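You operate a simulated robot arm through the tools that you are given. There is no shell and no other tool. Be economical: measure what you need, move in short steps, check, and stop when the job is done.

The job below is to be done with a simulated robot arm. You get a single attempt, and the scene is never put back.

TASK
Undo the black collar and tighten it again to the card's torque.
Fine: program knob back to OFF, screw driver back in its yellow cup.

Only the result counts: the job must be done as asked and must still hold three seconds after the hand-in. Knocking over, shifting, dropping, spilling or breaking anything else fails it.

THE ROBOT
A 6-joint arm with a fingered hand, hanging from a carriage that runs on a gantry, over the field with the corners [-1560, -61], [1040, -62], [1040, 1218], [-1560, 1219] (x, y) and turns from -6.754 to 5.253 rad about z. Base frame: it is fixed where the carriage stands at the start and does not move with it; the origin is on the floor, on the carriage's upright axis, x ahead of it, y to its left, z up. Units: mm, rad, N and s.
With the tool pointing down near the work surface it reaches from about 100 to 640 mm from the robot's upright axis, wherever it stands. Its first joint turns from -2.897 to 2.897 rad. Places, roughly: bolt 1 [700, 0, 800]; bolt 2 [600, -100, 800]; bolt 3 [600, 0, 800]; bolt 4 [700, -100, 800]; brown core (5x6x9 cm) [200, 0, 900]; program knob [500, 100, 900]; torque card [600, 100, 800]; upright shaft [200, 0, 900]; yellow cup [400, -100, 800]. Payload 4 kg.
The tool frame sits at the grasp point between the pads (the TCP): z along the fingers, y along the line on which they close. The tips reach 30 mm beyond it. The gripper opens to 104 mm. The gripper's body begins 35 mm behind the TCP. The gripper is a hand of 5 fingers: y runs from the thumb to the fingers, the wrist lies at [-15, -113, -190] in the tool frame.
Orientation is that of the tool frame in the base frame, as a unit quaternion [w, x, y, z]. With the fingers straight down and the wrist toward the robot, the tool's x, y and z point along [0, 1, 0], [1, 0, 0] and [0, 0, -1] of the base frame.

THE INTERFACE
- The arm moves only by the tool nudge_tool. Its argument "commands" is text: rows parted by semicolons, each of 6 numbers parted by spaces: the shift along the tool's x, y, z in units of 40 mm (1.0 is 40 mm), then the turn, a rotation vector about the tool's x, y, z in units of 4 degrees (1.0 is 4 degrees). In form: dx dy dz ax ay az; .... A call has 1 to 20 rows; each row shifts and turns the commanded pose from where the row before left it, along the tool's axes as they then stand. A call with a number of a shift or a turn outside -1 to 1 is refused whole. Rows are played at 5 a second. More than 50 mm and 0.15 rad between two rows, and nothing of the call is played. Where a pose cannot be reached the arm comes as near as it can. A force on the tool above 40 N (or 10 N above the force at the start of the call, whichever is more), or a blocked arm, ends the call early, and 0.2 s more pass. In this call time passes only in rows, and 0.2 s behind the last. The reply holds the time, the measured pose of the TCP, the force on the tool along the base axes, the opening and the grip force, in the units named above and with some noise, with the torque about the TCP (base axes, N m) and any sound that the robot's microphone picked up.
- Cameras (640 x 400 px; columns grow to the right, rows downward): "scene" is now at [260.1, -14.6, 1745.5]; the picture's right is [-0.26, -0.97, 0.00], its down [-0.86, 0.23, -0.45] and it looks along [0.43, -0.12, -0.89] (base axes); focal length 275 px, centre (320, 200). "wrist" rides on the gripper at [60, -83, -120] in the tool frame; the picture's right is [-0.79, 0.29, -0.54], its down [-0.56, -0.71, 0.44] and it looks along [-0.26, 0.65, 0.72] (tool axes); focal length 234 px, centre (320, 200). There is no depth. A picture from a camera that has moved, and an enlarged one, comes with that camera's place and axes in the base frame and with its lens.
- camera(camera): a new picture of that camera. No time passes.
- slide_trunk(by): slides the trunk up (or, below 0, down) by that many mm; the arm and the scene camera ride with it, the base frame stays. It gives what a move gives, with no picture.
- steer(legs): drives the robot by 1 to 6 legs, each [ahead, left, turn to the left] in mm, mm and rad, along the robot's own axes; the way and the turn of a leg run together, so that a leg with both is an arc; at most 1500 mm and 3.142 rad a leg. The arm and the cameras ride along, it lands a little off, and it stops where it bumps. It keeps to its track: a leg is cut to what the track allows. It gives what a move gives.
- set_fingers(index, middle, ring, little, thumb_bend, thumb_turn): sets how far each is bent, from 0 (flat) to 1 (curled in); at 0.3 the hand is open as for a grip, at 0.7 the pads meet at the TCP. One left out holds its place. A second passes; each finger stops where it meets its share of the squeeze, and holds until it gets a number again. It is the only way to open and close the hand. It gives what a move gives, with no picture; readings hold the bend of each and the force on index, middle, ring, little, thumb and palm. thumb_turn goes from beside the hand (0) to across from the fingers (1), as for a grip.
- turn_head(pan, tilt): turns the head with the scene camera to pan (to the left, within 2.705 rad either way) and tilt (down, from -0.506 to 1.204), counted from straight ahead of the robot. It gives what a move gives.
- close_up(camera, box): a new picture of the part [left, top, right, bottom] of that camera's present view, enlarged. No time passes.
- job_done(): hands the job in; it is judged then, once.

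Work in short steps. Places have to be worked out from the pictures, the camera data and where the tool is seen: move nearer, look again, correct. Check each grasp and each placing, and mend what went wrong. You have 120 turns and 82 pictures in all, those below and enlarged ones among them. Open the gripper and draw the arm clear of the work before you hand the job in, unless the task says otherwise; then end with one line.

The tools are called after ">>>" by a JSON object that holds its "name" and its "arguments". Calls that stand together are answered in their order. nudge_tool: Moves the arm, as the interface text tells. Its arguments: {"type":"object","properties":{"commands":{"type":"string"}},"required":["commands"]} The other tools are called the same way: slide_trunk (by) slides the trunk up or down; set_fingers (index, middle, ring, little, thumb_bend, thumb_turn) moves the fingers one by one; steer (legs) drives the base; turn_head (pan, tilt) turns the head that bears the scene camera; camera (camera) takes a picture; close_up (camera, box) takes an enlarged picture of a part of a camera's view; job_done () hands the job in.

At the start:

```text
t: 0.0
ee_pos: [658.5, -85.2, 1300.3]
ee_rot: [0.0, 0.708, 0.707, 0.0]
force: [0.2, 1.3, 0.2]
ft_torque: [0.01, 0.0, -0.02]
grip_width: 103.6
grasp_force: 0.1
shape: jaw
bend: [0.3, 0.3, 0.3, 0.3, 0.3, 0.97]
finger forces: [0.0, 0.1, 0.0, 0.1, 0.0, 0.0]
trunk travel left (down, up): [-475.0, 123.0]
robot x, y, heading: [1.9, 0.4, 0.001]
head pan, tilt: [-0.262, 1.108]
```

scene: 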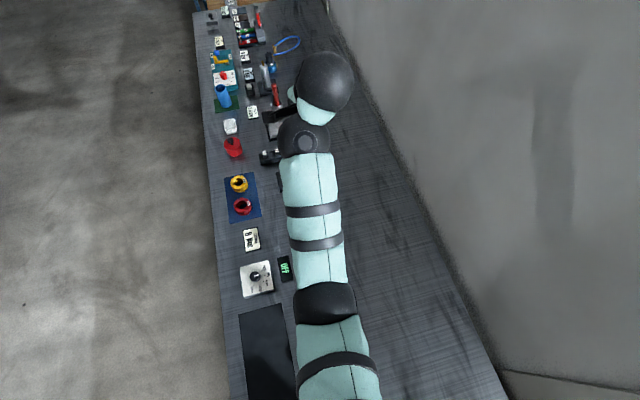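
wrist: 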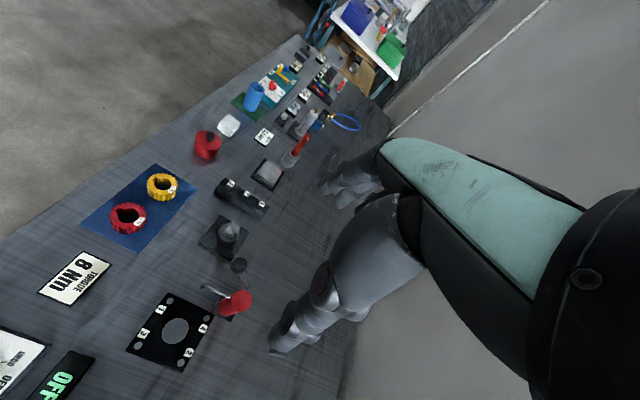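

I first look at the scene close up from both cameras to identify the card, collar, knob and cup.

>>> {"name": "close_up", "arguments": {"camera": "wrist", "box": [0, 120, 320, 400]}}

>>> {"name": "close_up", "arguments": {"camera": "wrist", "box": [180, 40, 420, 200]}}

>>> {"name": "close_up", "arguments": {"camera": "scene", "box": [200, 120, 360, 320]}}

```text
1.43 times, centred on (160, 260) of wrist
camera zoom: at [575.6, -24.0, 1420.6], right [0.29, -0.79, 0.54], down [-0.71, -0.56, -0.44], along [0.65, -0.26, -0.72], focal length 334 px, centre (549, 114)
```

zoom: 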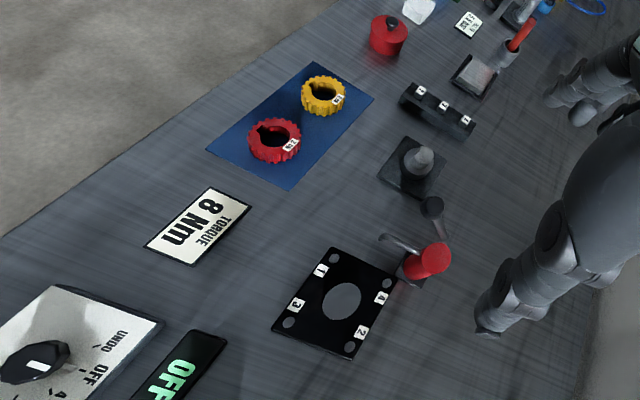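

```text
2.50 times, centred on (300, 120) of wrist
camera zoom: at [575.6, -24.0, 1420.6], right [0.29, -0.79, 0.54], down [-0.71, -0.56, -0.44], along [0.65, -0.26, -0.72], focal length 585 px, centre (370, 400)
```

zoom: 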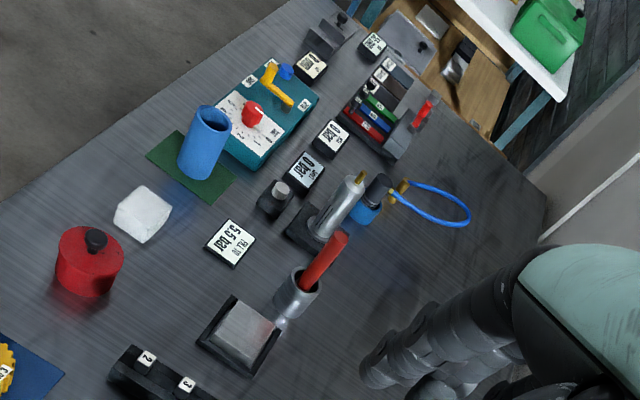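

```text
2.00 times, centred on (280, 220) of scene
camera zoom: at [260.1, -14.6, 1745.5], right [-0.26, -0.97, 0.0], down [-0.86, 0.23, -0.45], along [0.43, -0.12, -0.89], focal length 550 px, centre (400, 160)
```

zoom: 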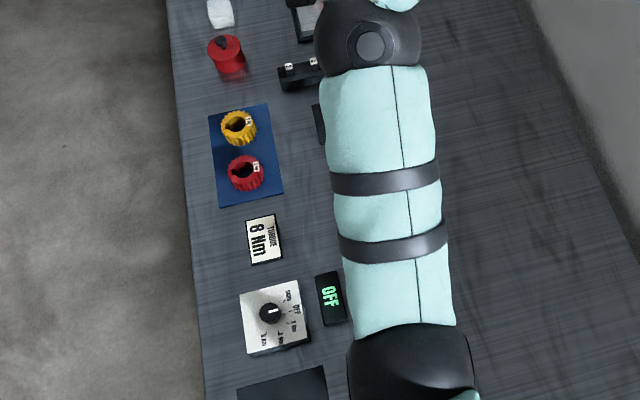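

The black plate with bolts 1-4 looks like the collar. The area around x = 400 (yellow cup, driver) is still hidden, so I drive back 350 mm and look with the wrist camera.

>>> {"name": "steer", "arguments": {"legs": [[-350, 0, 0]]}}

>>> {"name": "camera", "arguments": {"camera": "wrist"}}

>>> {"name": "camera", "arguments": {"camera": "scene"}}

```text
t: 2.3
ee_pos: [311.2, -84.0, 1301.1]
ee_rot: [0.0, 0.707, 0.707, 0.0]
force: [-0.1, 0.5, 0.6]
ft_torque: [0.03, 0.0, -0.02]
grip_width: 103.8
grasp_force: 0.1
shape: jaw
bend: [0.3, 0.3, 0.3, 0.3, 0.3, 0.97]
finger forces: [0.1, 0.2, 0.0, 0.0, 0.0, 0.1]
trunk travel left (down, up): [-475.0, 123.0]
robot x, y, heading: [-349.1, -1.5, -0.001]
head pan, tilt: [-0.262, 1.108]
```

```text
76 pictures are left
camera wrist: at [227.7, -24.0, 1420.7], right [0.29, -0.79, 0.54], down [-0.71, -0.56, -0.44], along [0.65, -0.26, -0.72], focal length 234 px, centre (320, 200)
```

wrist: 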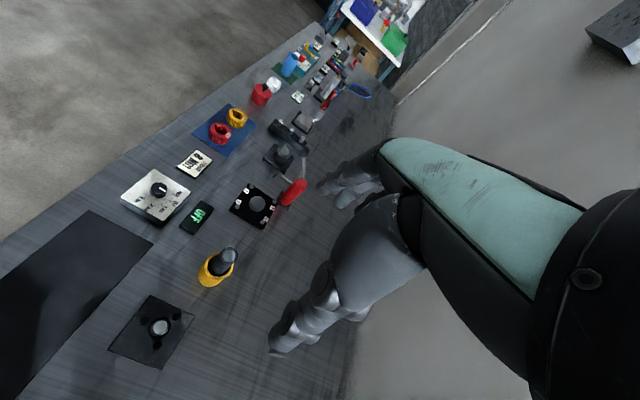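

```text
75 pictures are left
camera scene: at [-87.9, -14.6, 1745.5], right [-0.26, -0.97, 0.0], down [-0.86, 0.23, -0.45], along [0.43, -0.12, -0.89], focal length 275 px, centre (320, 200)
```

scene: 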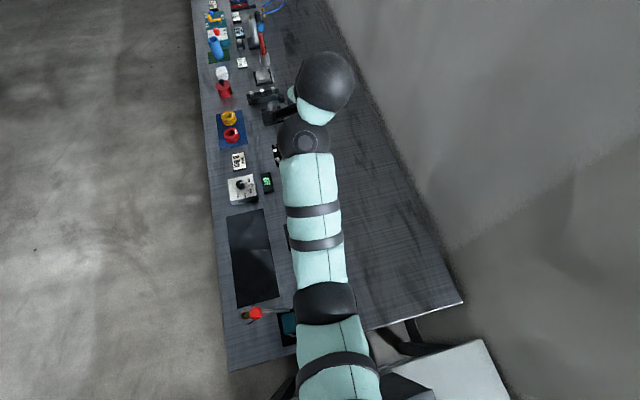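

The driver stands in the yellow cup, with a black plate with a shaft in front. I enlarge these parts.

>>> {"name": "close_up", "arguments": {"camera": "wrist", "box": [80, 150, 320, 380]}}

>>> {"name": "close_up", "arguments": {"camera": "scene", "box": [200, 150, 300, 360]}}

```text
1.74 times, centred on (200, 265) of wrist
camera zoom: at [227.7, -24.0, 1420.7], right [0.29, -0.79, 0.54], down [-0.71, -0.56, -0.44], along [0.65, -0.26, -0.72], focal length 407 px, centre (529, 87)
```

zoom: 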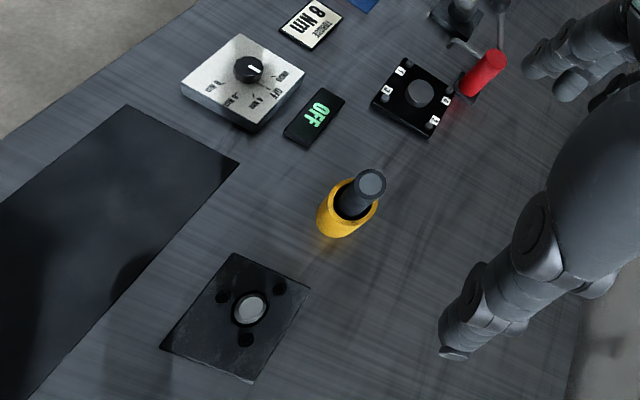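

```text
1.90 times, centred on (250, 255) of scene
camera zoom: at [-87.9, -14.6, 1745.5], right [-0.26, -0.97, 0.0], down [-0.86, 0.23, -0.45], along [0.43, -0.12, -0.89], focal length 523 px, centre (453, 95)
```

zoom: 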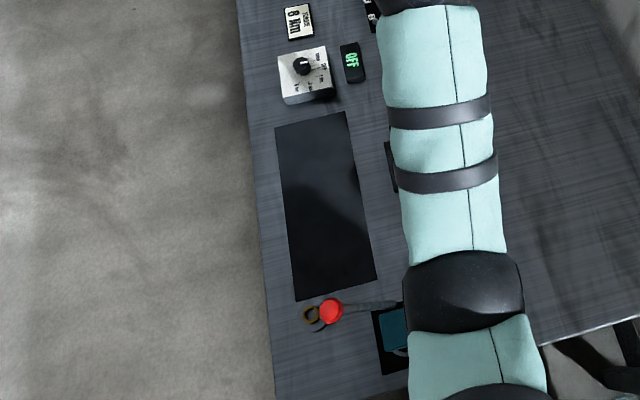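

The thing at (255,-35) is a plate with a shaft. I drive back a bit more to inspect it and the rest of the near table.

>>> {"name": "steer", "arguments": {"legs": [[-280, 0, 0]]}}

>>> {"name": "camera", "arguments": {"camera": "wrist"}}

```text
t: 4.2
ee_pos: [30.0, -84.2, 1300.5]
ee_rot: [0.001, 0.708, 0.707, 0.0]
force: [0.4, 0.5, 0.5]
ft_torque: [0.01, 0.03, 0.0]
grip_width: 103.7
grasp_force: 0.1
shape: jaw
bend: [0.3, 0.3, 0.3, 0.3, 0.3, 0.97]
finger forces: [0.1, 0.1, 0.0, 0.0, 0.0, 0.0]
trunk travel left (down, up): [-475.0, 123.0]
robot x, y, heading: [-630.9, 0.6, 0.001]
head pan, tilt: [-0.262, 1.108]
```

```text
72 pictures are left
camera wrist: at [-53.4, -24.0, 1420.8], right [0.29, -0.79, 0.54], down [-0.71, -0.56, -0.44], along [0.65, -0.26, -0.72], focal length 234 px, centre (320, 200)
```

wrist: 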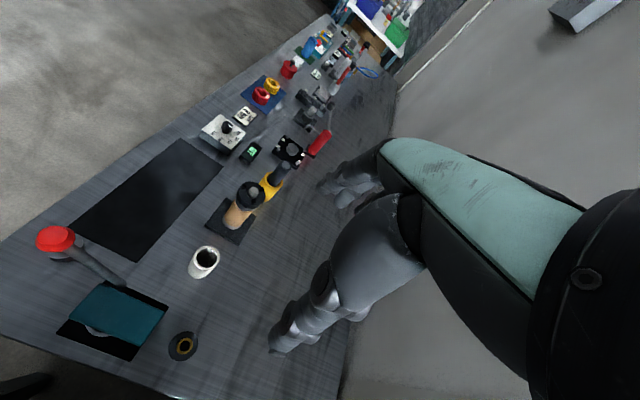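

>>> {"name": "close_up", "arguments": {"camera": "wrist", "box": [160, 120, 340, 300]}}

```text
2.22 times, centred on (250, 210) of wrist
camera zoom: at [-53.4, -24.0, 1420.8], right [0.29, -0.79, 0.54], down [-0.71, -0.56, -0.44], along [0.65, -0.26, -0.72], focal length 520 px, centre (476, 178)
```

zoom: 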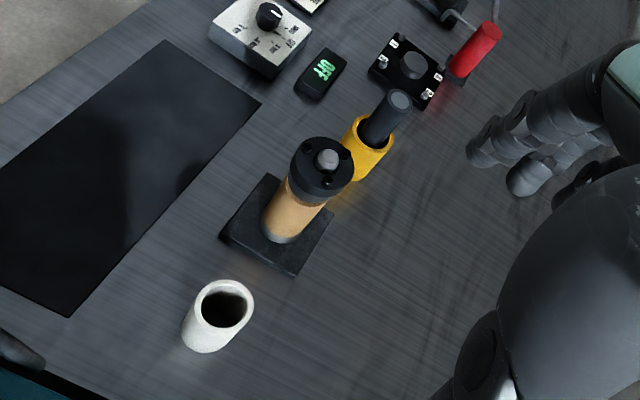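

A round black collar with three features sits on top of a brown core on the shaft at about (248,-32,980). I bring the wrist camera closer to see how it fastens.

>>> {"name": "slide_trunk", "arguments": {"by": -200}}

>>> {"name": "steer", "arguments": {"legs": [[85, 75, 0]]}}

>>> {"name": "camera", "arguments": {"camera": "wrist"}}

```text
t: 6.2
ee_pos: [59.6, -89.8, 1230.6]
ee_rot: [0.063, 0.706, 0.704, 0.049]
force: [0.9, -0.6, 1.6]
ft_torque: [-0.01, 0.14, 0.02]
grip_width: 104.2
grasp_force: 0.0
shape: jaw
bend: [0.3, 0.3, 0.3, 0.3, 0.3, 0.97]
finger forces: [0.0, 0.1, 0.0, 0.0, 0.0, 0.1]
trunk travel left (down, up): [-298.0, 300.0]
robot x, y, heading: [-632.7, 2.2, -0.0]
head pan, tilt: [-0.262, 1.108]
stopped: the arm was blocked; the commanded pose is now the measured one
```

```text
t: 7.4
ee_pos: [135.8, -14.2, 1227.8]
ee_rot: [0.058, 0.706, 0.705, 0.046]
force: [-0.4, 0.7, -0.1]
ft_torque: [0.0, 0.03, 0.0]
grip_width: 104.0
grasp_force: 0.1
shape: jaw
bend: [0.3, 0.3, 0.3, 0.3, 0.3, 0.97]
finger forces: [0.0, 0.0, 0.1, 0.0, 0.0, 0.1]
trunk travel left (down, up): [-298.0, 300.0]
robot x, y, heading: [-549.2, 74.4, -0.001]
head pan, tilt: [-0.262, 1.108]
```

```text
70 pictures are left
camera wrist: at [36.0, 48.8, 1333.1], right [0.2, -0.78, 0.59], down [-0.64, -0.57, -0.53], along [0.75, -0.27, -0.61], focal length 234 px, centre (320, 200)
```

wrist: 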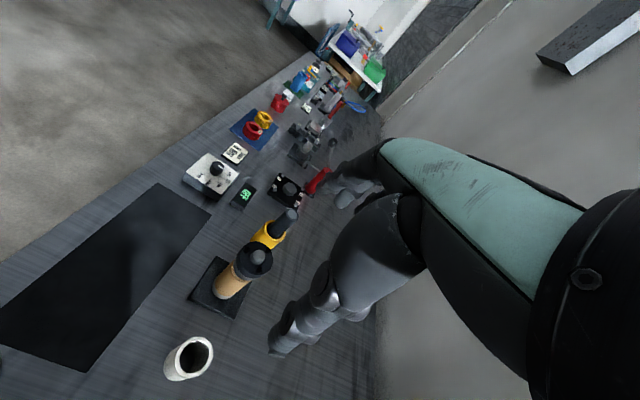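

The arm reported a block during the slide; I check the scene camera for contact and zoom on the collar.

>>> {"name": "camera", "arguments": {"camera": "scene"}}

>>> {"name": "close_up", "arguments": {"camera": "wrist", "box": [180, 200, 320, 320]}}

```text
69 pictures are left
camera scene: at [-290.0, 60.5, 1568.5], right [-0.26, -0.97, 0.0], down [-0.86, 0.23, -0.45], along [0.43, -0.12, -0.89], focal length 275 px, centre (320, 200)
```

scene: 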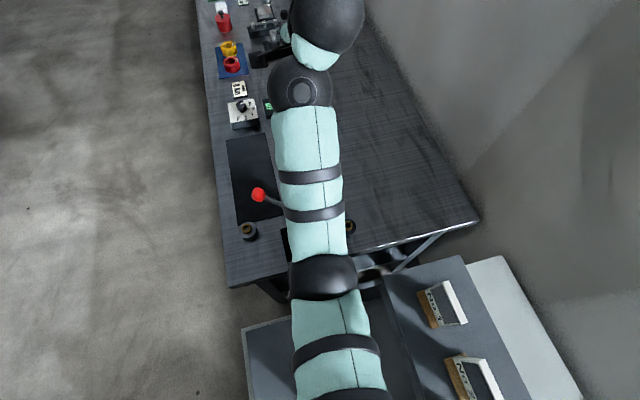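

```text
3.33 times, centred on (250, 260) of wrist
camera zoom: at [36.0, 48.8, 1333.1], right [0.2, -0.78, 0.59], down [-0.64, -0.57, -0.53], along [0.75, -0.27, -0.61], focal length 781 px, centre (553, 0)
```

zoom: 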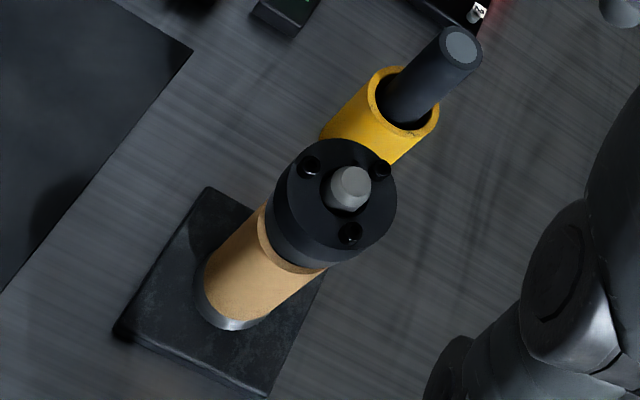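

The collar on the shaft shows three raised/holed features; the four-bolt plate is another candidate. I raise the trunk a bit, then drive ahead to inspect the bolt plate and the knob box.

>>> {"name": "slide_trunk", "arguments": {"by": 60}}

>>> {"name": "steer", "arguments": {"legs": [[400, 0, 0]]}}

>>> {"name": "camera", "arguments": {"camera": "wrist"}}

```text
t: 8.4
ee_pos: [136.6, -13.0, 1287.6]
ee_rot: [0.057, 0.706, 0.705, 0.046]
force: [-0.6, 0.5, 0.2]
ft_torque: [-0.04, -0.01, 0.0]
grip_width: 104.3
grasp_force: 0.1
shape: jaw
bend: [0.3, 0.3, 0.3, 0.3, 0.3, 0.97]
finger forces: [0.0, 0.0, 0.0, 0.0, 0.0, 0.1]
trunk travel left (down, up): [-358.0, 240.0]
robot x, y, heading: [-550.0, 75.2, -0.0]
head pan, tilt: [-0.262, 1.108]
```

```text
t: 10.9
ee_pos: [530.8, -12.4, 1287.1]
ee_rot: [0.058, 0.706, 0.704, 0.046]
force: [-0.5, -0.4, 0.1]
ft_torque: [0.0, -0.01, 0.02]
grip_width: 104.2
grasp_force: 0.2
shape: jaw
bend: [0.3, 0.3, 0.3, 0.3, 0.3, 0.97]
finger forces: [0.0, 0.0, 0.0, 0.0, 0.0, 0.0]
trunk travel left (down, up): [-358.0, 240.0]
robot x, y, heading: [-157.0, 76.2, -0.002]
head pan, tilt: [-0.262, 1.108]
```

```text
67 pictures are left
camera wrist: at [430.3, 49.1, 1393.0], right [0.2, -0.78, 0.59], down [-0.64, -0.57, -0.53], along [0.75, -0.27, -0.61], focal length 234 px, centre (320, 200)
```

wrist: 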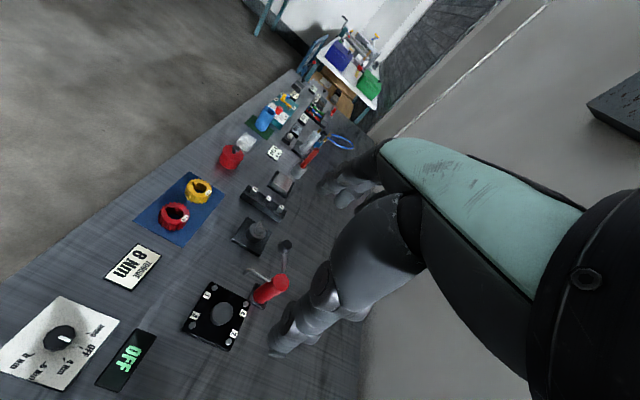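

I enlarge the knob box and bolt plate.

>>> {"name": "close_up", "arguments": {"camera": "wrist", "box": [0, 280, 160, 400]}}

>>> {"name": "close_up", "arguments": {"camera": "wrist", "box": [170, 230, 300, 360]}}

```text
3.33 times, centred on (80, 340) of wrist
camera zoom: at [430.3, 49.1, 1393.0], right [0.2, -0.78, 0.59], down [-0.64, -0.57, -0.53], along [0.75, -0.27, -0.61], focal length 781 px, centre (1120, -267)
```

zoom: 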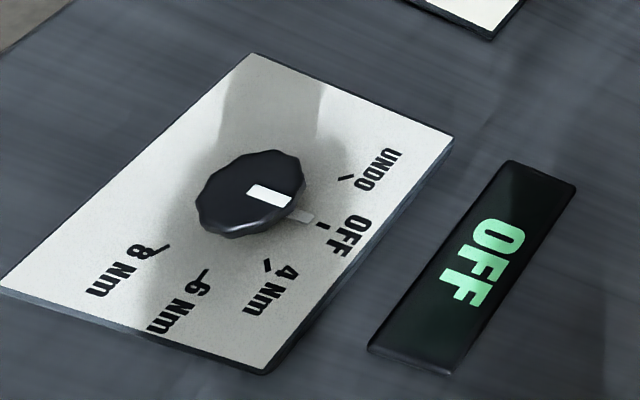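

```text
3.08 times, centred on (235, 295) of wrist
camera zoom: at [430.3, 49.1, 1393.0], right [0.2, -0.78, 0.59], down [-0.64, -0.57, -0.53], along [0.75, -0.27, -0.61], focal length 720 px, centre (582, -92)
```

zoom: 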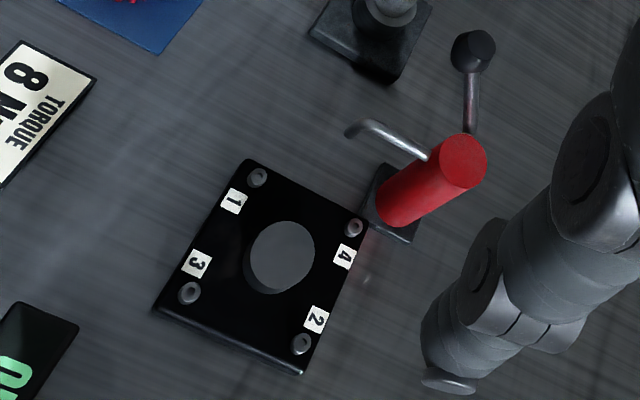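

The collar fixed on the shaft is round with three screw-like features, the program knob sits at about (480,137,870), with OFF toward -y, UNDO 40° counter-clockwise and 8 Nm 120° clockwise. I straighten the tool and pull it in, then drive so that the knob is at comfortable reach.

>>> {"name": "nudge_tool", "arguments": {"commands": "0 -1 0 0.7 0.08 0; 0.5 -1 0 0.7 0.08 0; 0.5 -1 0 0.7 0.08 0; 0.5 -1 0 0 0 0; 0.5 -1 0 0 0 0; 0.2 -1 0 0 0 0"}}

>>> {"name": "steer", "arguments": {"legs": [[187, 61, 0]]}}

```text
t: 12.3
ee_pos: [377.2, 74.4, 1191.3]
ee_rot: [0.003, 0.708, 0.707, 0.002]
force: [0.2, -0.5, 0.1]
ft_torque: [0.01, 0.01, -0.02]
grip_width: 104.1
grasp_force: 0.0
shape: jaw
bend: [0.3, 0.3, 0.3, 0.3, 0.3, 0.97]
finger forces: [0.0, 0.0, 0.1, 0.0, 0.1, 0.0]
out of reach, approached as far as the arm can: row 3, 4, 5, 6
trunk travel left (down, up): [-358.0, 240.0]
robot x, y, heading: [-159.2, 73.7, -0.004]
head pan, tilt: [-0.262, 1.108]
```

```text
t: 13.8
ee_pos: [561.2, 134.5, 1191.5]
ee_rot: [0.003, 0.707, 0.707, 0.003]
force: [0.2, -0.1, 0.3]
ft_torque: [-0.02, 0.06, -0.01]
grip_width: 104.0
grasp_force: 0.1
shape: jaw
bend: [0.3, 0.3, 0.3, 0.3, 0.3, 0.97]
finger forces: [0.1, 0.1, 0.0, 0.1, 0.1, 0.0]
trunk travel left (down, up): [-358.0, 240.0]
robot x, y, heading: [29.9, 134.3, 0.003]
head pan, tilt: [-0.262, 1.108]
```

Now I lower toward the knob, to about (480,137,960), then look.

>>> {"name": "nudge_tool", "arguments": {"commands": "0 0 1 0 0 0; 0 0 1 0 0 0; 0 -0.5 0.9 0 0 0; 0 -0.5 0.9 0 0 0; 0 -0.5 0.9 0 0 0; 0 -0.5 0.9 0 0 0"}}

>>> {"name": "camera", "arguments": {"camera": "wrist"}}

>>> {"name": "camera", "arguments": {"camera": "scene"}}

```text
t: 15.2
ee_pos: [500.1, 136.1, 987.3]
ee_rot: [0.013, 0.709, 0.705, 0.007]
force: [-0.7, 1.0, 0.2]
ft_torque: [0.01, -0.02, 0.0]
grip_width: 103.8
grasp_force: 0.1
shape: jaw
bend: [0.3, 0.3, 0.3, 0.3, 0.3, 0.97]
finger forces: [0.0, 0.1, 0.0, 0.0, 0.0, 0.0]
out of reach, approached as far as the arm can: row 6
trunk travel left (down, up): [-358.0, 240.0]
robot x, y, heading: [30.9, 136.5, 0.002]
head pan, tilt: [-0.262, 1.108]
```

```text
64 pictures are left
camera wrist: at [413.6, 197.4, 1104.2], right [0.27, -0.79, 0.56], down [-0.7, -0.56, -0.45], along [0.66, -0.27, -0.7], focal length 234 px, centre (320, 200)
```

wrist: 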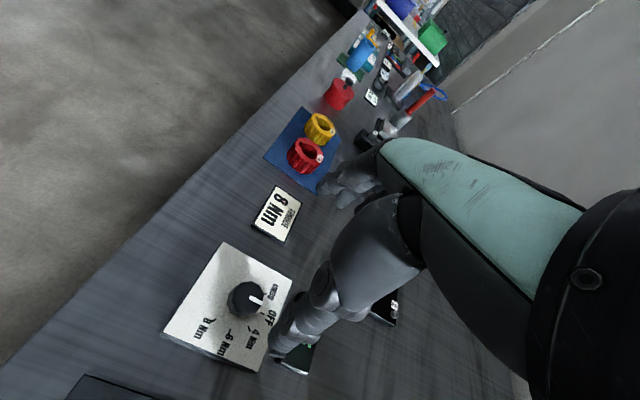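

```text
63 pictures are left
camera scene: at [290.0, 122.3, 1628.5], right [-0.26, -0.97, 0.0], down [-0.86, 0.23, -0.45], along [0.43, -0.11, -0.89], focal length 275 px, centre (320, 200)
```

scene: 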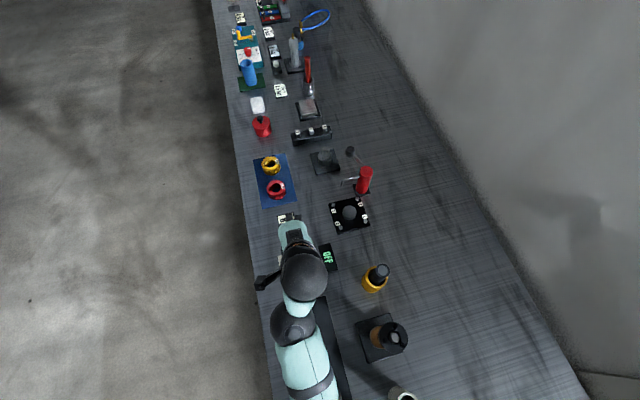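

The knob checks out at about (477,139,870). The near reach is limited by the low trunk; I raise the trunk back to its starting height, then lower the arm.

>>> {"name": "slide_trunk", "arguments": {"by": 120}}

>>> {"name": "nudge_tool", "arguments": {"commands": "0 0 1 -0.1 0 0; 0 0 1 -0.1 0 0; 0 -0.2 1 -0.1 0 0; 0 -0.2 0.5 0 0 0; 0 -0.1 0.2 0 0 0"}}

```text
t: 16.8
ee_pos: [498.8, 135.6, 1106.9]
ee_rot: [0.012, 0.709, 0.705, 0.006]
force: [0.5, -0.5, 0.1]
ft_torque: [0.0, 0.02, -0.01]
grip_width: 104.2
grasp_force: 0.1
shape: jaw
bend: [0.3, 0.3, 0.3, 0.3, 0.3, 0.97]
finger forces: [0.1, 0.0, 0.0, 0.1, 0.1, 0.1]
trunk travel left (down, up): [-478.0, 120.0]
robot x, y, heading: [30.4, 136.0, -0.001]
head pan, tilt: [-0.262, 1.108]
```

```text
t: 17.9
ee_pos: [484.9, 134.6, 958.4]
ee_rot: [0.019, 0.709, 0.705, 0.015]
force: [0.6, -0.4, 0.1]
ft_torque: [0.01, 0.0, -0.04]
grip_width: 104.0
grasp_force: 0.0
shape: jaw
bend: [0.3, 0.3, 0.3, 0.3, 0.3, 0.97]
finger forces: [0.1, 0.0, 0.0, 0.1, 0.0, 0.0]
trunk travel left (down, up): [-478.0, 120.0]
robot x, y, heading: [27.9, 136.9, 0.008]
head pan, tilt: [-0.262, 1.108]
```

Straightening the tilt and moving over the knob at (478,139), down to about z 893.

>>> {"name": "nudge_tool", "arguments": {"commands": "0.06 -0.09 0.5 0.35 0 0; 0.05 -0.09 0.5 0.35 0 0; 0 0 0.6 0 0 0"}}

>>> {"name": "camera", "arguments": {"camera": "wrist"}}

```text
t: 18.8
ee_pos: [480.3, 137.9, 893.7]
ee_rot: [0.003, 0.709, 0.705, -0.003]
force: [-0.3, -0.7, 0.5]
ft_torque: [0.01, -0.03, 0.01]
grip_width: 104.0
grasp_force: 0.2
shape: jaw
bend: [0.3, 0.3, 0.3, 0.3, 0.3, 0.97]
finger forces: [0.0, 0.0, 0.0, 0.1, 0.1, 0.0]
trunk travel left (down, up): [-478.0, 120.0]
robot x, y, heading: [26.8, 138.7, 0.002]
head pan, tilt: [-0.262, 1.108]
```

```text
62 pictures are left
camera wrist: at [396.1, 200.1, 1013.3], right [0.28, -0.79, 0.55], down [-0.71, -0.56, -0.43], along [0.64, -0.27, -0.72], focal length 234 px, centre (320, 200)
```

wrist: 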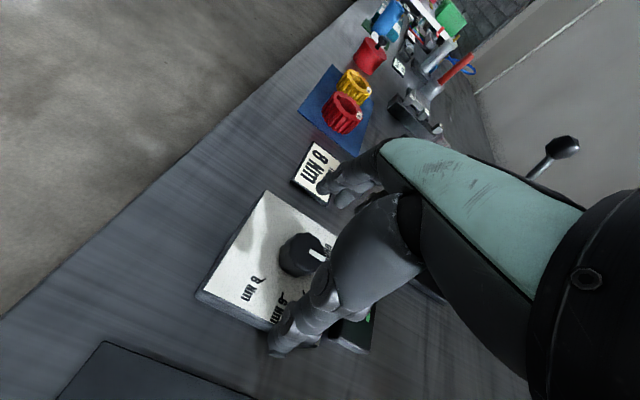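

Knob triangulates to (476.5,139.5), top about 862. I descend to z 874 and close the fingers gently.

>>> {"name": "nudge_tool", "arguments": {"commands": "0.03 -0.09 0.25 0 0 0; 0 0 0.25 0 0 0"}}

>>> {"name": "set_fingers", "arguments": {"index": 0.5, "middle": 0.5, "ring": 0.5, "little": 0.5, "thumb_bend": 0.5}}

>>> {"name": "close_up", "arguments": {"camera": "wrist", "box": [180, 160, 440, 380]}}

```text
t: 19.4
ee_pos: [474.0, 139.3, 874.4]
ee_rot: [0.002, 0.709, 0.705, -0.002]
force: [0.2, -0.1, -0.5]
ft_torque: [-0.02, -0.05, 0.01]
grip_width: 103.9
grasp_force: 0.2
shape: jaw
bend: [0.3, 0.3, 0.3, 0.3, 0.3, 0.97]
finger forces: [0.0, 0.0, 0.1, 0.0, 0.0, 0.1]
trunk travel left (down, up): [-478.0, 120.0]
robot x, y, heading: [27.5, 137.8, 0.001]
head pan, tilt: [-0.262, 1.108]
```

```text
t: 20.4
ee_pos: [475.3, 139.5, 874.7]
ee_rot: [0.001, 0.709, 0.705, -0.004]
force: [0.0, -1.0, 0.2]
ft_torque: [-0.01, 0.02, -0.01]
grip_width: 53.0
grasp_force: 0.0
shape: fingers
bend: [0.5, 0.5, 0.5, 0.5, 0.5, 0.97]
finger forces: [0.1, 0.1, 0.1, 0.1, 0.0, 0.0]
trunk travel left (down, up): [-478.0, 120.0]
robot x, y, heading: [29.5, 135.4, -0.0]
head pan, tilt: [-0.262, 1.108]
```

```text
1.82 times, centred on (310, 270) of wrist
camera zoom: at [392.4, 201.5, 993.9], right [0.29, -0.79, 0.55], down [-0.71, -0.56, -0.43], along [0.64, -0.27, -0.72], focal length 426 px, centre (338, 73)
```

zoom: 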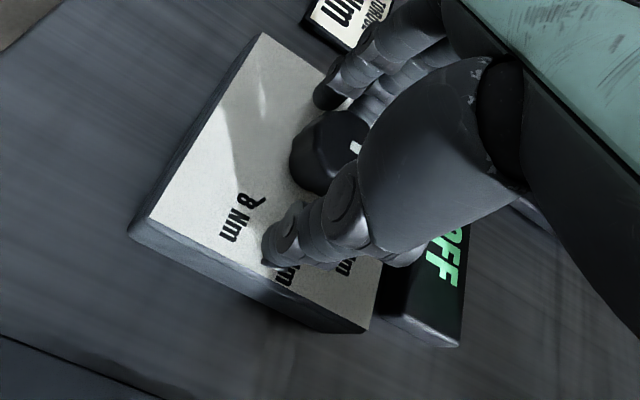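

Fingers surround the knob. I lower by 5 mm and close further onto it.

>>> {"name": "nudge_tool", "arguments": {"commands": "0 0.05 0.12 0 0 0"}}

>>> {"name": "set_fingers", "arguments": {"index": 0.65, "middle": 0.65, "ring": 0.65, "little": 0.65, "thumb_bend": 0.65}}

>>> {"name": "close_up", "arguments": {"camera": "wrist", "box": [180, 160, 440, 380]}}

```text
t: 20.8
ee_pos: [476.8, 139.5, 869.9]
ee_rot: [0.001, 0.71, 0.704, -0.004]
force: [0.3, -0.1, 0.4]
ft_torque: [-0.03, -0.02, -0.04]
grip_width: 52.6
grasp_force: 0.3
shape: fingers
bend: [0.5, 0.5, 0.5, 0.5, 0.5, 0.97]
finger forces: [0.0, 1.0, 0.0, 0.1, 0.0, 0.0]
trunk travel left (down, up): [-478.0, 120.0]
robot x, y, heading: [30.9, 137.0, 0.002]
head pan, tilt: [-0.262, 1.108]
```

```text
t: 21.8
ee_pos: [479.5, 139.4, 870.5]
ee_rot: [0.002, 0.709, 0.705, -0.003]
force: [5.2, -0.7, -2.1]
ft_torque: [0.0, -0.11, -0.03]
grip_width: 24.4
grasp_force: 5.3
shape: fingers
bend: [0.6, 0.61, 0.65, 0.65, 0.62, 0.97]
finger forces: [4.0, 4.0, 0.0, 0.0, 2.3, 0.0]
trunk travel left (down, up): [-478.0, 120.0]
robot x, y, heading: [30.1, 135.2, 0.0]
head pan, tilt: [-0.262, 1.108]
```

```text
1.82 times, centred on (310, 270) of wrist
camera zoom: at [395.8, 201.4, 989.7], right [0.28, -0.79, 0.55], down [-0.71, -0.56, -0.43], along [0.64, -0.27, -0.72], focal length 426 px, centre (338, 73)
```

zoom: 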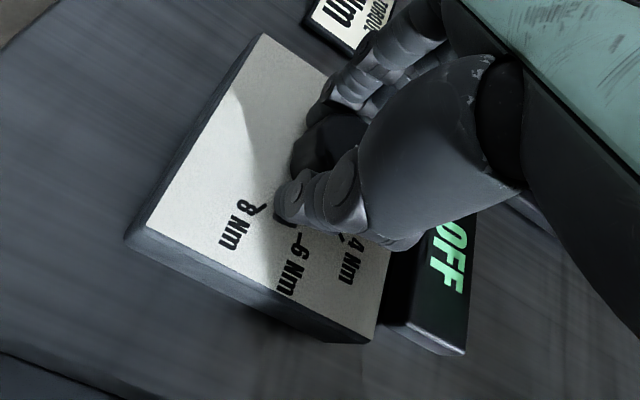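

Index, middle and thumb hold the knob. I squeeze the thumb a little and turn 40° counter-clockwise seen from above (negative about tool z).

>>> {"name": "set_fingers", "arguments": {"thumb_bend": 0.7, "index": 0.66, "middle": 0.66}}

>>> {"name": "nudge_tool", "arguments": {"commands": "0 0 0 0 0 -1; 0 0 0 0 0 -1; 0 0 0 0 0 -1; 0 0 0 0 0 -1; 0 0 0 0 0 -1; 0 0 0 0 0 -1; 0 0 0 0 0 -1; 0 0 0 0 0 -1; 0 0 0 0 0 -1; 0 0 0 0 0 -1"}}

>>> {"name": "camera", "arguments": {"camera": "wrist"}}

```text
t: 22.8
ee_pos: [478.5, 139.3, 870.4]
ee_rot: [0.002, 0.709, 0.705, -0.004]
force: [2.8, 0.1, -0.6]
ft_torque: [0.0, -0.11, 0.04]
grip_width: 23.6
grasp_force: 7.4
shape: fingers
bend: [0.6, 0.61, 0.65, 0.65, 0.64, 0.97]
finger forces: [4.5, 5.1, 0.0, 0.0, 5.1, 0.1]
trunk travel left (down, up): [-478.0, 120.0]
robot x, y, heading: [32.2, 136.4, -0.003]
head pan, tilt: [-0.262, 1.108]
```

```text
t: 24.9
ee_pos: [479.5, 138.9, 869.9]
ee_rot: [0.002, 0.425, 0.905, -0.004]
force: [3.9, -1.6, 0.8]
ft_torque: [-0.06, -0.1, -0.05]
grip_width: 22.8
grasp_force: 7.5
shape: fingers
bend: [0.6, 0.62, 0.65, 0.65, 0.64, 0.96]
finger forces: [3.2, 5.5, 0.0, 0.0, 6.6, 0.0]
trunk travel left (down, up): [-478.0, 120.0]
robot x, y, heading: [29.8, 137.0, 0.004]
head pan, tilt: [-0.262, 1.108]
```

```text
59 pictures are left
camera wrist: at [375.8, 133.3, 989.8], right [0.73, -0.42, 0.54], down [-0.19, -0.88, -0.43], along [0.66, 0.21, -0.72], focal length 234 px, centre (320, 200)
```

wrist: 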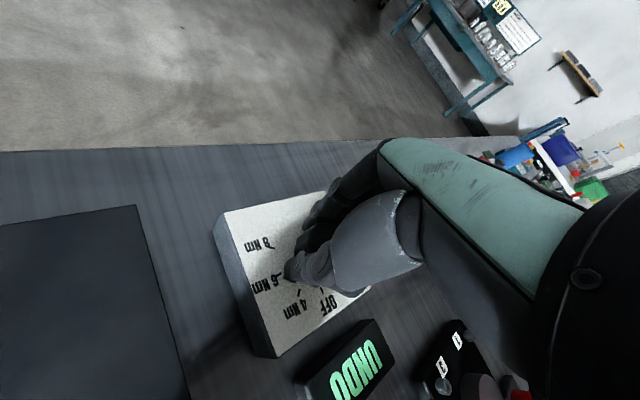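

The display reads UNDO. I release and rise.

>>> {"name": "set_fingers", "arguments": {"index": 0.45, "middle": 0.45, "ring": 0.45, "little": 0.45, "thumb_bend": 0.45}}

>>> {"name": "nudge_tool", "arguments": {"commands": "0 0 -0.6 0 0 0; 0 0 -1 0 0 0; 0 0 -1 0 0 0; 0 0 -1 0 0 1; 0 0 -1 0 0 1; 0 0 0 0 0 1; 0 0 0 0 0 1; 0 0 0 0 0 1; 0 0 0 0 0 1; 0 0 0 0 0 1; 0 0 0 0 0 1; 0 0 0 0 0 1; 0 0 0 0 0 1"}}

>>> {"name": "camera", "arguments": {"camera": "wrist"}}

>>> {"name": "camera", "arguments": {"camera": "scene"}}

```text
t: 25.9
ee_pos: [476.3, 140.6, 869.5]
ee_rot: [0.0, 0.426, 0.905, -0.003]
force: [-1.6, 0.4, 1.6]
ft_torque: [0.04, -0.04, 0.0]
grip_width: 64.4
grasp_force: 0.8
shape: fingers
bend: [0.45, 0.46, 0.45, 0.45, 0.45, 0.97]
finger forces: [0.0, 2.6, 0.1, 0.1, 0.0, 0.1]
trunk travel left (down, up): [-478.0, 120.0]
robot x, y, heading: [26.0, 135.4, -0.0]
head pan, tilt: [-0.262, 1.108]
```

```text
t: 28.8
ee_pos: [486.5, 147.3, 1033.6]
ee_rot: [0.002, 0.709, 0.705, -0.004]
force: [-0.4, 1.2, 0.3]
ft_torque: [0.04, -0.02, -0.01]
grip_width: 64.8
grasp_force: 0.1
shape: fingers
bend: [0.45, 0.45, 0.45, 0.45, 0.45, 0.97]
finger forces: [0.0, 0.0, 0.0, 0.1, 0.0, 0.0]
out of reach, approached as far as the arm can: row 5
trunk travel left (down, up): [-478.0, 120.0]
robot x, y, heading: [32.9, 138.0, -0.0]
head pan, tilt: [-0.262, 1.108]
```

```text
58 pictures are left
camera wrist: at [403.8, 209.5, 1152.9], right [0.29, -0.79, 0.55], down [-0.71, -0.56, -0.43], along [0.64, -0.27, -0.72], focal length 234 px, centre (320, 200)
```

wrist: 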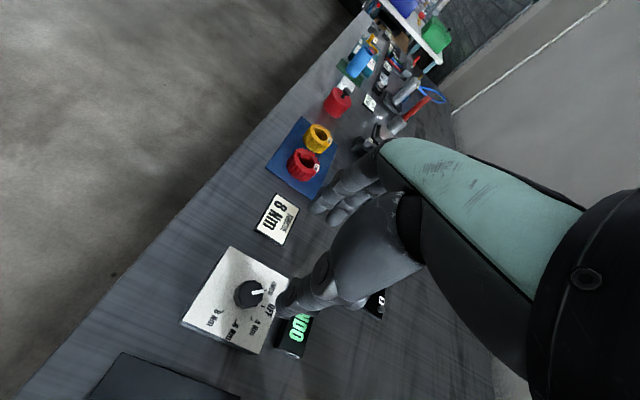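

```text
57 pictures are left
camera scene: at [289.8, 122.1, 1748.5], right [-0.26, -0.97, 0.0], down [-0.86, 0.23, -0.45], along [0.43, -0.12, -0.89], focal length 275 px, centre (320, 200)
```

scene: 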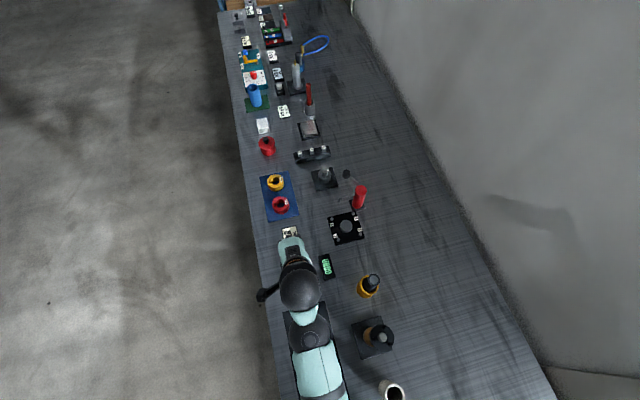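

Knob at UNDO. The driver is at about (385,-66). I raise the trunk 60 mm and drive so that the hand hovers above it.

>>> {"name": "slide_trunk", "arguments": {"by": 80}}

>>> {"name": "steer", "arguments": {"legs": [[-130, -213, 0]]}}

>>> {"name": "camera", "arguments": {"camera": "wrist"}}

>>> {"name": "camera", "arguments": {"camera": "scene"}}

```text
t: 29.9
ee_pos: [487.5, 147.9, 1113.9]
ee_rot: [0.001, 0.709, 0.705, -0.003]
force: [0.1, -0.3, 0.5]
ft_torque: [0.01, 0.0, 0.0]
grip_width: 64.9
grasp_force: 0.1
shape: fingers
bend: [0.45, 0.45, 0.45, 0.45, 0.45, 0.97]
finger forces: [0.0, 0.0, 0.0, 0.0, 0.0, 0.0]
trunk travel left (down, up): [-558.0, 40.0]
robot x, y, heading: [28.8, 134.3, 0.007]
head pan, tilt: [-0.262, 1.108]
```

```text
t: 31.8
ee_pos: [358.1, -46.6, 1115.3]
ee_rot: [0.002, 0.71, 0.705, -0.003]
force: [0.7, -0.1, 0.2]
ft_torque: [-0.03, 0.01, 0.02]
grip_width: 64.7
grasp_force: 0.0
shape: fingers
bend: [0.45, 0.45, 0.45, 0.45, 0.45, 0.97]
finger forces: [0.1, 0.0, 0.0, 0.0, 0.0, 0.0]
trunk travel left (down, up): [-558.0, 40.0]
robot x, y, heading: [-98.3, -55.6, 0.001]
head pan, tilt: [-0.262, 1.108]
```

```text
56 pictures are left
camera wrist: at [275.7, 14.9, 1233.1], right [0.28, -0.79, 0.55], down [-0.71, -0.56, -0.43], along [0.64, -0.27, -0.72], focal length 234 px, centre (320, 200)
```

wrist: 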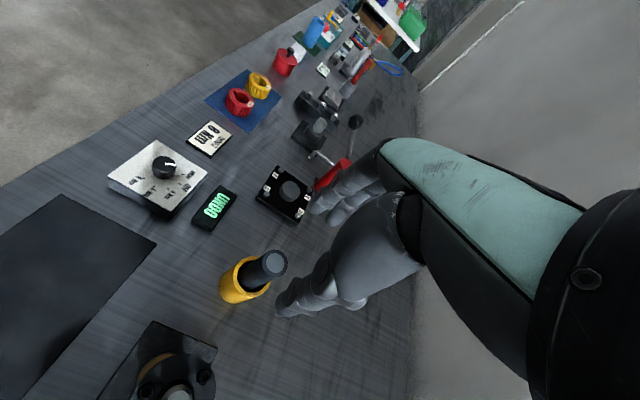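

```text
55 pictures are left
camera scene: at [161.3, -72.3, 1828.5], right [-0.26, -0.97, 0.0], down [-0.86, 0.23, -0.45], along [0.43, -0.12, -0.89], focal length 275 px, centre (320, 200)
```

scene: 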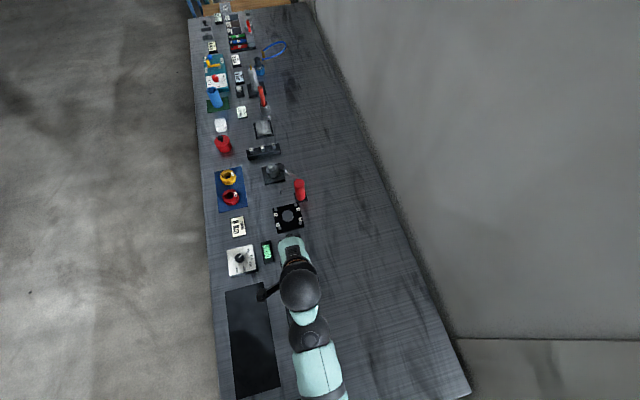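

The driver top is at (386,-62,965). I open the hand and move above it to z 1010, then check.

>>> {"name": "set_fingers", "arguments": {"index": 0.3, "middle": 0.3, "ring": 0.3, "little": 0.3, "thumb_bend": 0.3}}

>>> {"name": "nudge_tool", "arguments": {"commands": "-0.2 0.35 0.6 0 0 0; -0.19 0.35 0.6 0 0 0; 0 0 0.6 0 0 0; 0 0 0.7 0 0 0"}}

>>> {"name": "camera", "arguments": {"camera": "wrist"}}

```text
t: 32.8
ee_pos: [358.8, -47.6, 1113.4]
ee_rot: [0.001, 0.71, 0.705, -0.003]
force: [0.1, -0.3, -0.6]
ft_torque: [-0.02, 0.01, -0.02]
grip_width: 102.6
grasp_force: 0.0
shape: fingers
bend: [0.3, 0.3, 0.3, 0.3, 0.3, 0.97]
finger forces: [0.0, 0.0, 0.1, 0.0, 0.0, 0.0]
trunk travel left (down, up): [-558.0, 40.0]
robot x, y, heading: [-99.1, -59.7, 0.005]
head pan, tilt: [-0.262, 1.108]
```

```text
t: 33.8
ee_pos: [385.6, -62.4, 1013.9]
ee_rot: [0.002, 0.71, 0.705, -0.003]
force: [-0.4, 0.1, 0.1]
ft_torque: [-0.01, 0.01, 0.01]
grip_width: 103.1
grasp_force: 0.0
shape: fingers
bend: [0.3, 0.3, 0.3, 0.3, 0.3, 0.97]
finger forces: [0.0, 0.0, 0.0, 0.0, 0.1, 0.0]
trunk travel left (down, up): [-558.0, 40.0]
robot x, y, heading: [-101.1, -60.1, 0.002]
head pan, tilt: [-0.262, 1.108]
```

```text
54 pictures are left
camera wrist: at [302.4, -1.6, 1132.7], right [0.28, -0.79, 0.55], down [-0.71, -0.56, -0.43], along [0.64, -0.27, -0.72], focal length 234 px, centre (320, 200)
```

wrist: 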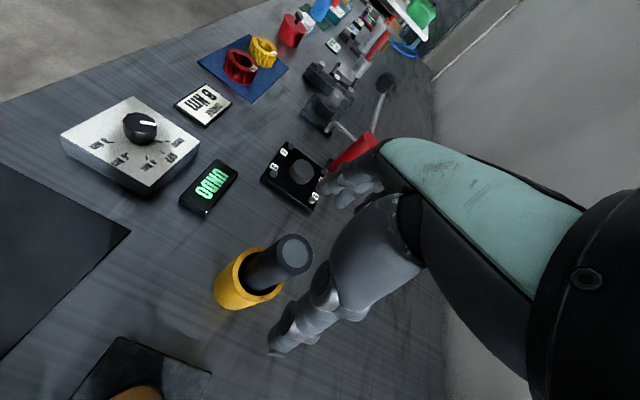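

Alignment confirmed (387,-62). I descend to z 945 and close around the driver.

>>> {"name": "nudge_tool", "arguments": {"commands": "0 0.03 0.6 0 0 0; 0 0 0.6 0 0 0; 0 0 0.5 0 0 0"}}

>>> {"name": "set_fingers", "arguments": {"index": 0.5, "middle": 0.5, "ring": 0.5, "little": 0.5, "thumb_bend": 0.5}}

>>> {"name": "camera", "arguments": {"camera": "wrist"}}

```text
t: 34.5
ee_pos: [387.5, -63.9, 946.0]
ee_rot: [0.002, 0.71, 0.705, -0.004]
force: [0.5, -0.4, -0.4]
ft_torque: [0.0, 0.05, -0.02]
grip_width: 103.0
grasp_force: 0.0
shape: fingers
bend: [0.3, 0.3, 0.3, 0.3, 0.3, 0.97]
finger forces: [0.0, 0.0, 0.0, 0.0, 0.1, 0.0]
trunk travel left (down, up): [-558.0, 40.0]
robot x, y, heading: [-100.3, -55.9, -0.0]
head pan, tilt: [-0.262, 1.108]
```

```text
t: 35.5
ee_pos: [387.2, -63.7, 945.8]
ee_rot: [0.002, 0.709, 0.705, -0.003]
force: [-0.4, 0.3, 0.1]
ft_torque: [0.01, 0.02, -0.01]
grip_width: 52.8
grasp_force: 0.0
shape: fingers
bend: [0.5, 0.5, 0.5, 0.5, 0.5, 0.97]
finger forces: [0.0, 0.0, 0.0, 0.1, 0.1, 0.0]
trunk travel left (down, up): [-558.0, 40.0]
robot x, y, heading: [-97.7, -58.6, -0.001]
head pan, tilt: [-0.262, 1.108]
```

```text
53 pictures are left
camera wrist: at [304.1, -2.2, 1065.0], right [0.28, -0.79, 0.55], down [-0.71, -0.56, -0.43], along [0.64, -0.27, -0.72], focal length 234 px, centre (320, 200)
```

wrist: 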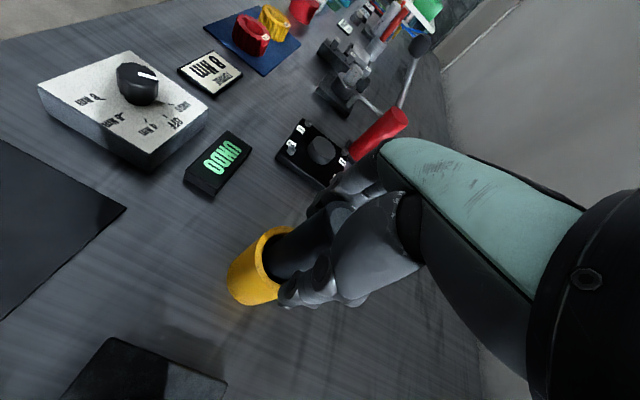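

Now I close firmly on the driver.

>>> {"name": "set_fingers", "arguments": {"index": 0.8, "middle": 0.8, "ring": 0.8, "little": 0.8, "thumb_bend": 0.8}}

>>> {"name": "nudge_tool", "arguments": {"commands": "0 0 -0.5 0 0 0"}}

>>> {"name": "camera", "arguments": {"camera": "wrist"}}

```text
t: 36.5
ee_pos: [386.0, -63.5, 944.6]
ee_rot: [0.002, 0.709, 0.705, -0.003]
force: [0.9, 0.3, 0.4]
ft_torque: [-0.02, -0.08, 0.03]
grip_width: 27.6
grasp_force: 14.7
shape: fingers
bend: [0.61, 0.65, 0.8, 0.8, 0.6, 0.96]
finger forces: [7.6, 7.0, 0.0, 0.0, 14.0, 0.0]
trunk travel left (down, up): [-558.0, 40.0]
robot x, y, heading: [-96.5, -57.3, 0.003]
head pan, tilt: [-0.262, 1.108]
```

```text
t: 37.0
ee_pos: [385.2, -63.8, 964.9]
ee_rot: [0.002, 0.71, 0.704, -0.004]
force: [-0.2, 0.8, -4.7]
ft_torque: [0.01, 0.0, -0.04]
grip_width: 27.5
grasp_force: 14.4
shape: fingers
bend: [0.61, 0.65, 0.8, 0.8, 0.6, 0.95]
finger forces: [7.3, 6.9, 0.0, 0.0, 14.0, 0.0]
trunk travel left (down, up): [-558.0, 40.0]
robot x, y, heading: [-98.7, -57.1, 0.001]
head pan, tilt: [-0.262, 1.108]
```

```text
52 pictures are left
camera wrist: at [303.6, -2.4, 1084.8], right [0.29, -0.79, 0.55], down [-0.71, -0.56, -0.43], along [0.64, -0.27, -0.72], focal length 234 px, centre (320, 200)
```

wrist: 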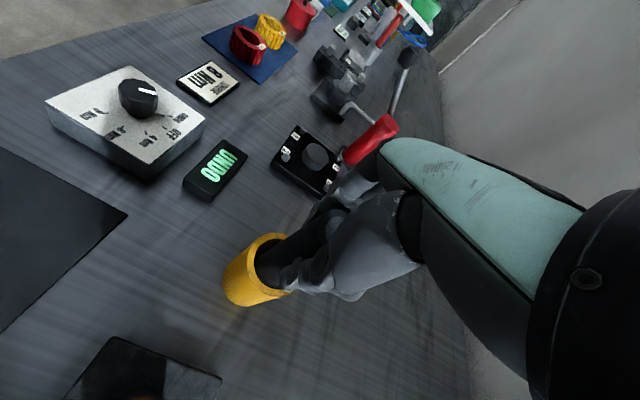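

The driver lifts (about 4.7 N). I raise further and look at its bit.

>>> {"name": "nudge_tool", "arguments": {"commands": "0 0 -0.8 0 0 0; 0 0 -0.8 0 0 0; 0 0 -0.8 0 0 0; 0 0 -0.8 0 0 0"}}

>>> {"name": "camera", "arguments": {"camera": "wrist"}}

```text
t: 38.0
ee_pos: [385.4, -63.8, 1094.8]
ee_rot: [0.001, 0.71, 0.704, -0.003]
force: [0.2, 0.2, -4.5]
ft_torque: [0.0, 0.0, 0.0]
grip_width: 27.8
grasp_force: 14.5
shape: fingers
bend: [0.61, 0.65, 0.8, 0.8, 0.6, 0.95]
finger forces: [7.2, 7.2, 0.0, 0.0, 14.1, 0.0]
trunk travel left (down, up): [-558.0, 40.0]
robot x, y, heading: [-96.6, -60.4, 0.004]
head pan, tilt: [-0.262, 1.108]
```

```text
51 pictures are left
camera wrist: at [303.7, -1.8, 1213.2], right [0.29, -0.79, 0.55], down [-0.71, -0.56, -0.43], along [0.64, -0.27, -0.72], focal length 234 px, centre (320, 200)
```

wrist: 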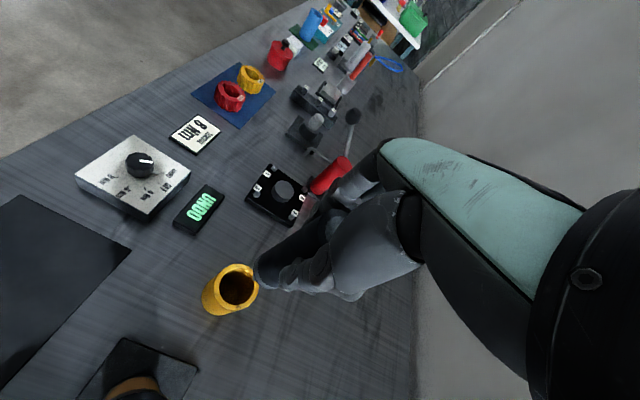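

>>> {"name": "close_up", "arguments": {"camera": "wrist", "box": [190, 210, 330, 320]}}

```text
3.64 times, centred on (260, 265) of wrist
camera zoom: at [303.7, -1.8, 1213.2], right [0.29, -0.79, 0.55], down [-0.71, -0.56, -0.43], along [0.64, -0.27, -0.72], focal length 852 px, centre (538, -36)
```

zoom: 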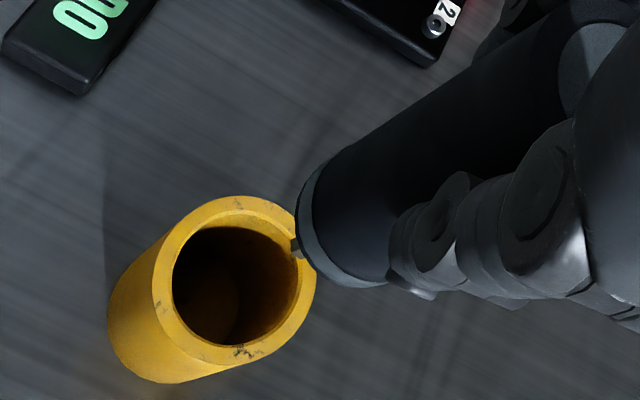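

The driver has a short hex bit at its lower end, about 140 mm below the TCP. I raise the trunk the last 40 mm and back up ~75 mm to look down on the collar from near.

>>> {"name": "slide_trunk", "arguments": {"by": 39}}

>>> {"name": "steer", "arguments": {"legs": [[-75, 0, 0]]}}

>>> {"name": "camera", "arguments": {"camera": "wrist"}}

```text
t: 38.8
ee_pos: [387.4, -62.6, 1133.5]
ee_rot: [0.001, 0.709, 0.705, -0.004]
force: [0.0, -0.8, -4.5]
ft_torque: [-0.03, -0.02, 0.0]
grip_width: 27.4
grasp_force: 14.5
shape: fingers
bend: [0.61, 0.65, 0.8, 0.8, 0.6, 0.95]
finger forces: [7.2, 7.2, 0.0, 0.0, 14.1, 0.1]
trunk travel left (down, up): [-597.0, 1.0]
robot x, y, heading: [-95.5, -59.2, 0.002]
head pan, tilt: [-0.262, 1.108]
```

```text
t: 39.8
ee_pos: [312.7, -63.7, 1132.3]
ee_rot: [0.002, 0.71, 0.705, -0.004]
force: [-0.2, 0.3, -4.4]
ft_torque: [-0.01, -0.03, 0.02]
grip_width: 27.4
grasp_force: 14.5
shape: fingers
bend: [0.61, 0.65, 0.8, 0.8, 0.6, 0.95]
finger forces: [7.1, 7.3, 0.0, 0.1, 14.1, 0.1]
trunk travel left (down, up): [-597.0, 1.0]
robot x, y, heading: [-171.3, -60.9, 0.003]
head pan, tilt: [-0.262, 1.108]
```

```text
49 pictures are left
camera wrist: at [230.2, -2.1, 1252.0], right [0.28, -0.79, 0.55], down [-0.71, -0.56, -0.43], along [0.64, -0.27, -0.72], focal length 234 px, centre (320, 200)
```

wrist: 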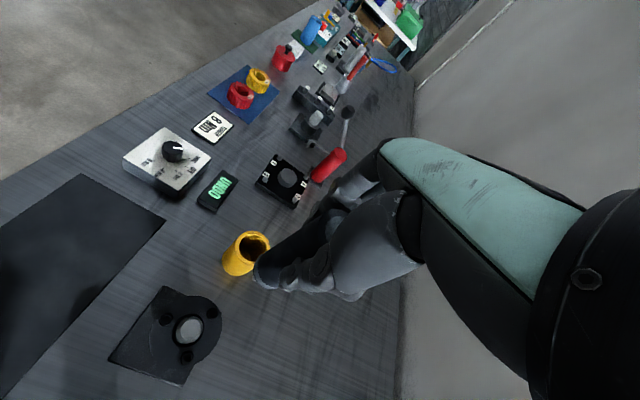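

>>> {"name": "close_up", "arguments": {"camera": "wrist", "box": [140, 280, 240, 380]}}

>>> {"name": "close_up", "arguments": {"camera": "wrist", "box": [250, 140, 320, 220]}}

```text
4.00 times, centred on (190, 330) of wrist
camera zoom: at [230.2, -2.1, 1252.0], right [0.28, -0.79, 0.55], down [-0.71, -0.56, -0.43], along [0.64, -0.27, -0.72], focal length 937 px, centre (840, -320)
```

zoom: 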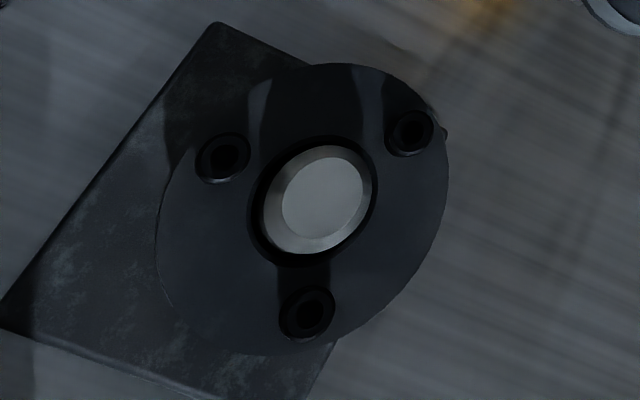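

```text
5.00 times, centred on (285, 180) of wrist
camera zoom: at [230.2, -2.1, 1252.0], right [0.28, -0.79, 0.55], down [-0.71, -0.56, -0.43], along [0.64, -0.27, -0.72], focal length 1171 px, centre (495, 300)
```

zoom: 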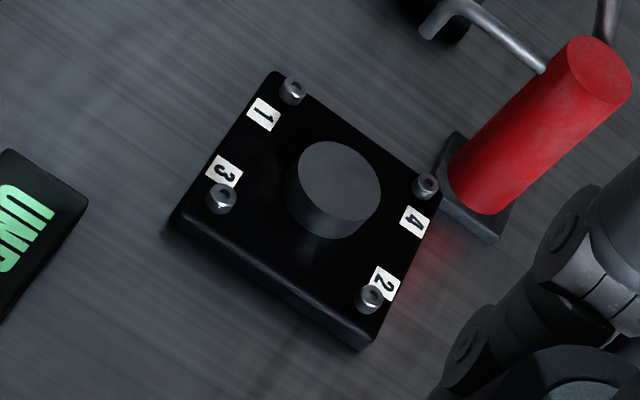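

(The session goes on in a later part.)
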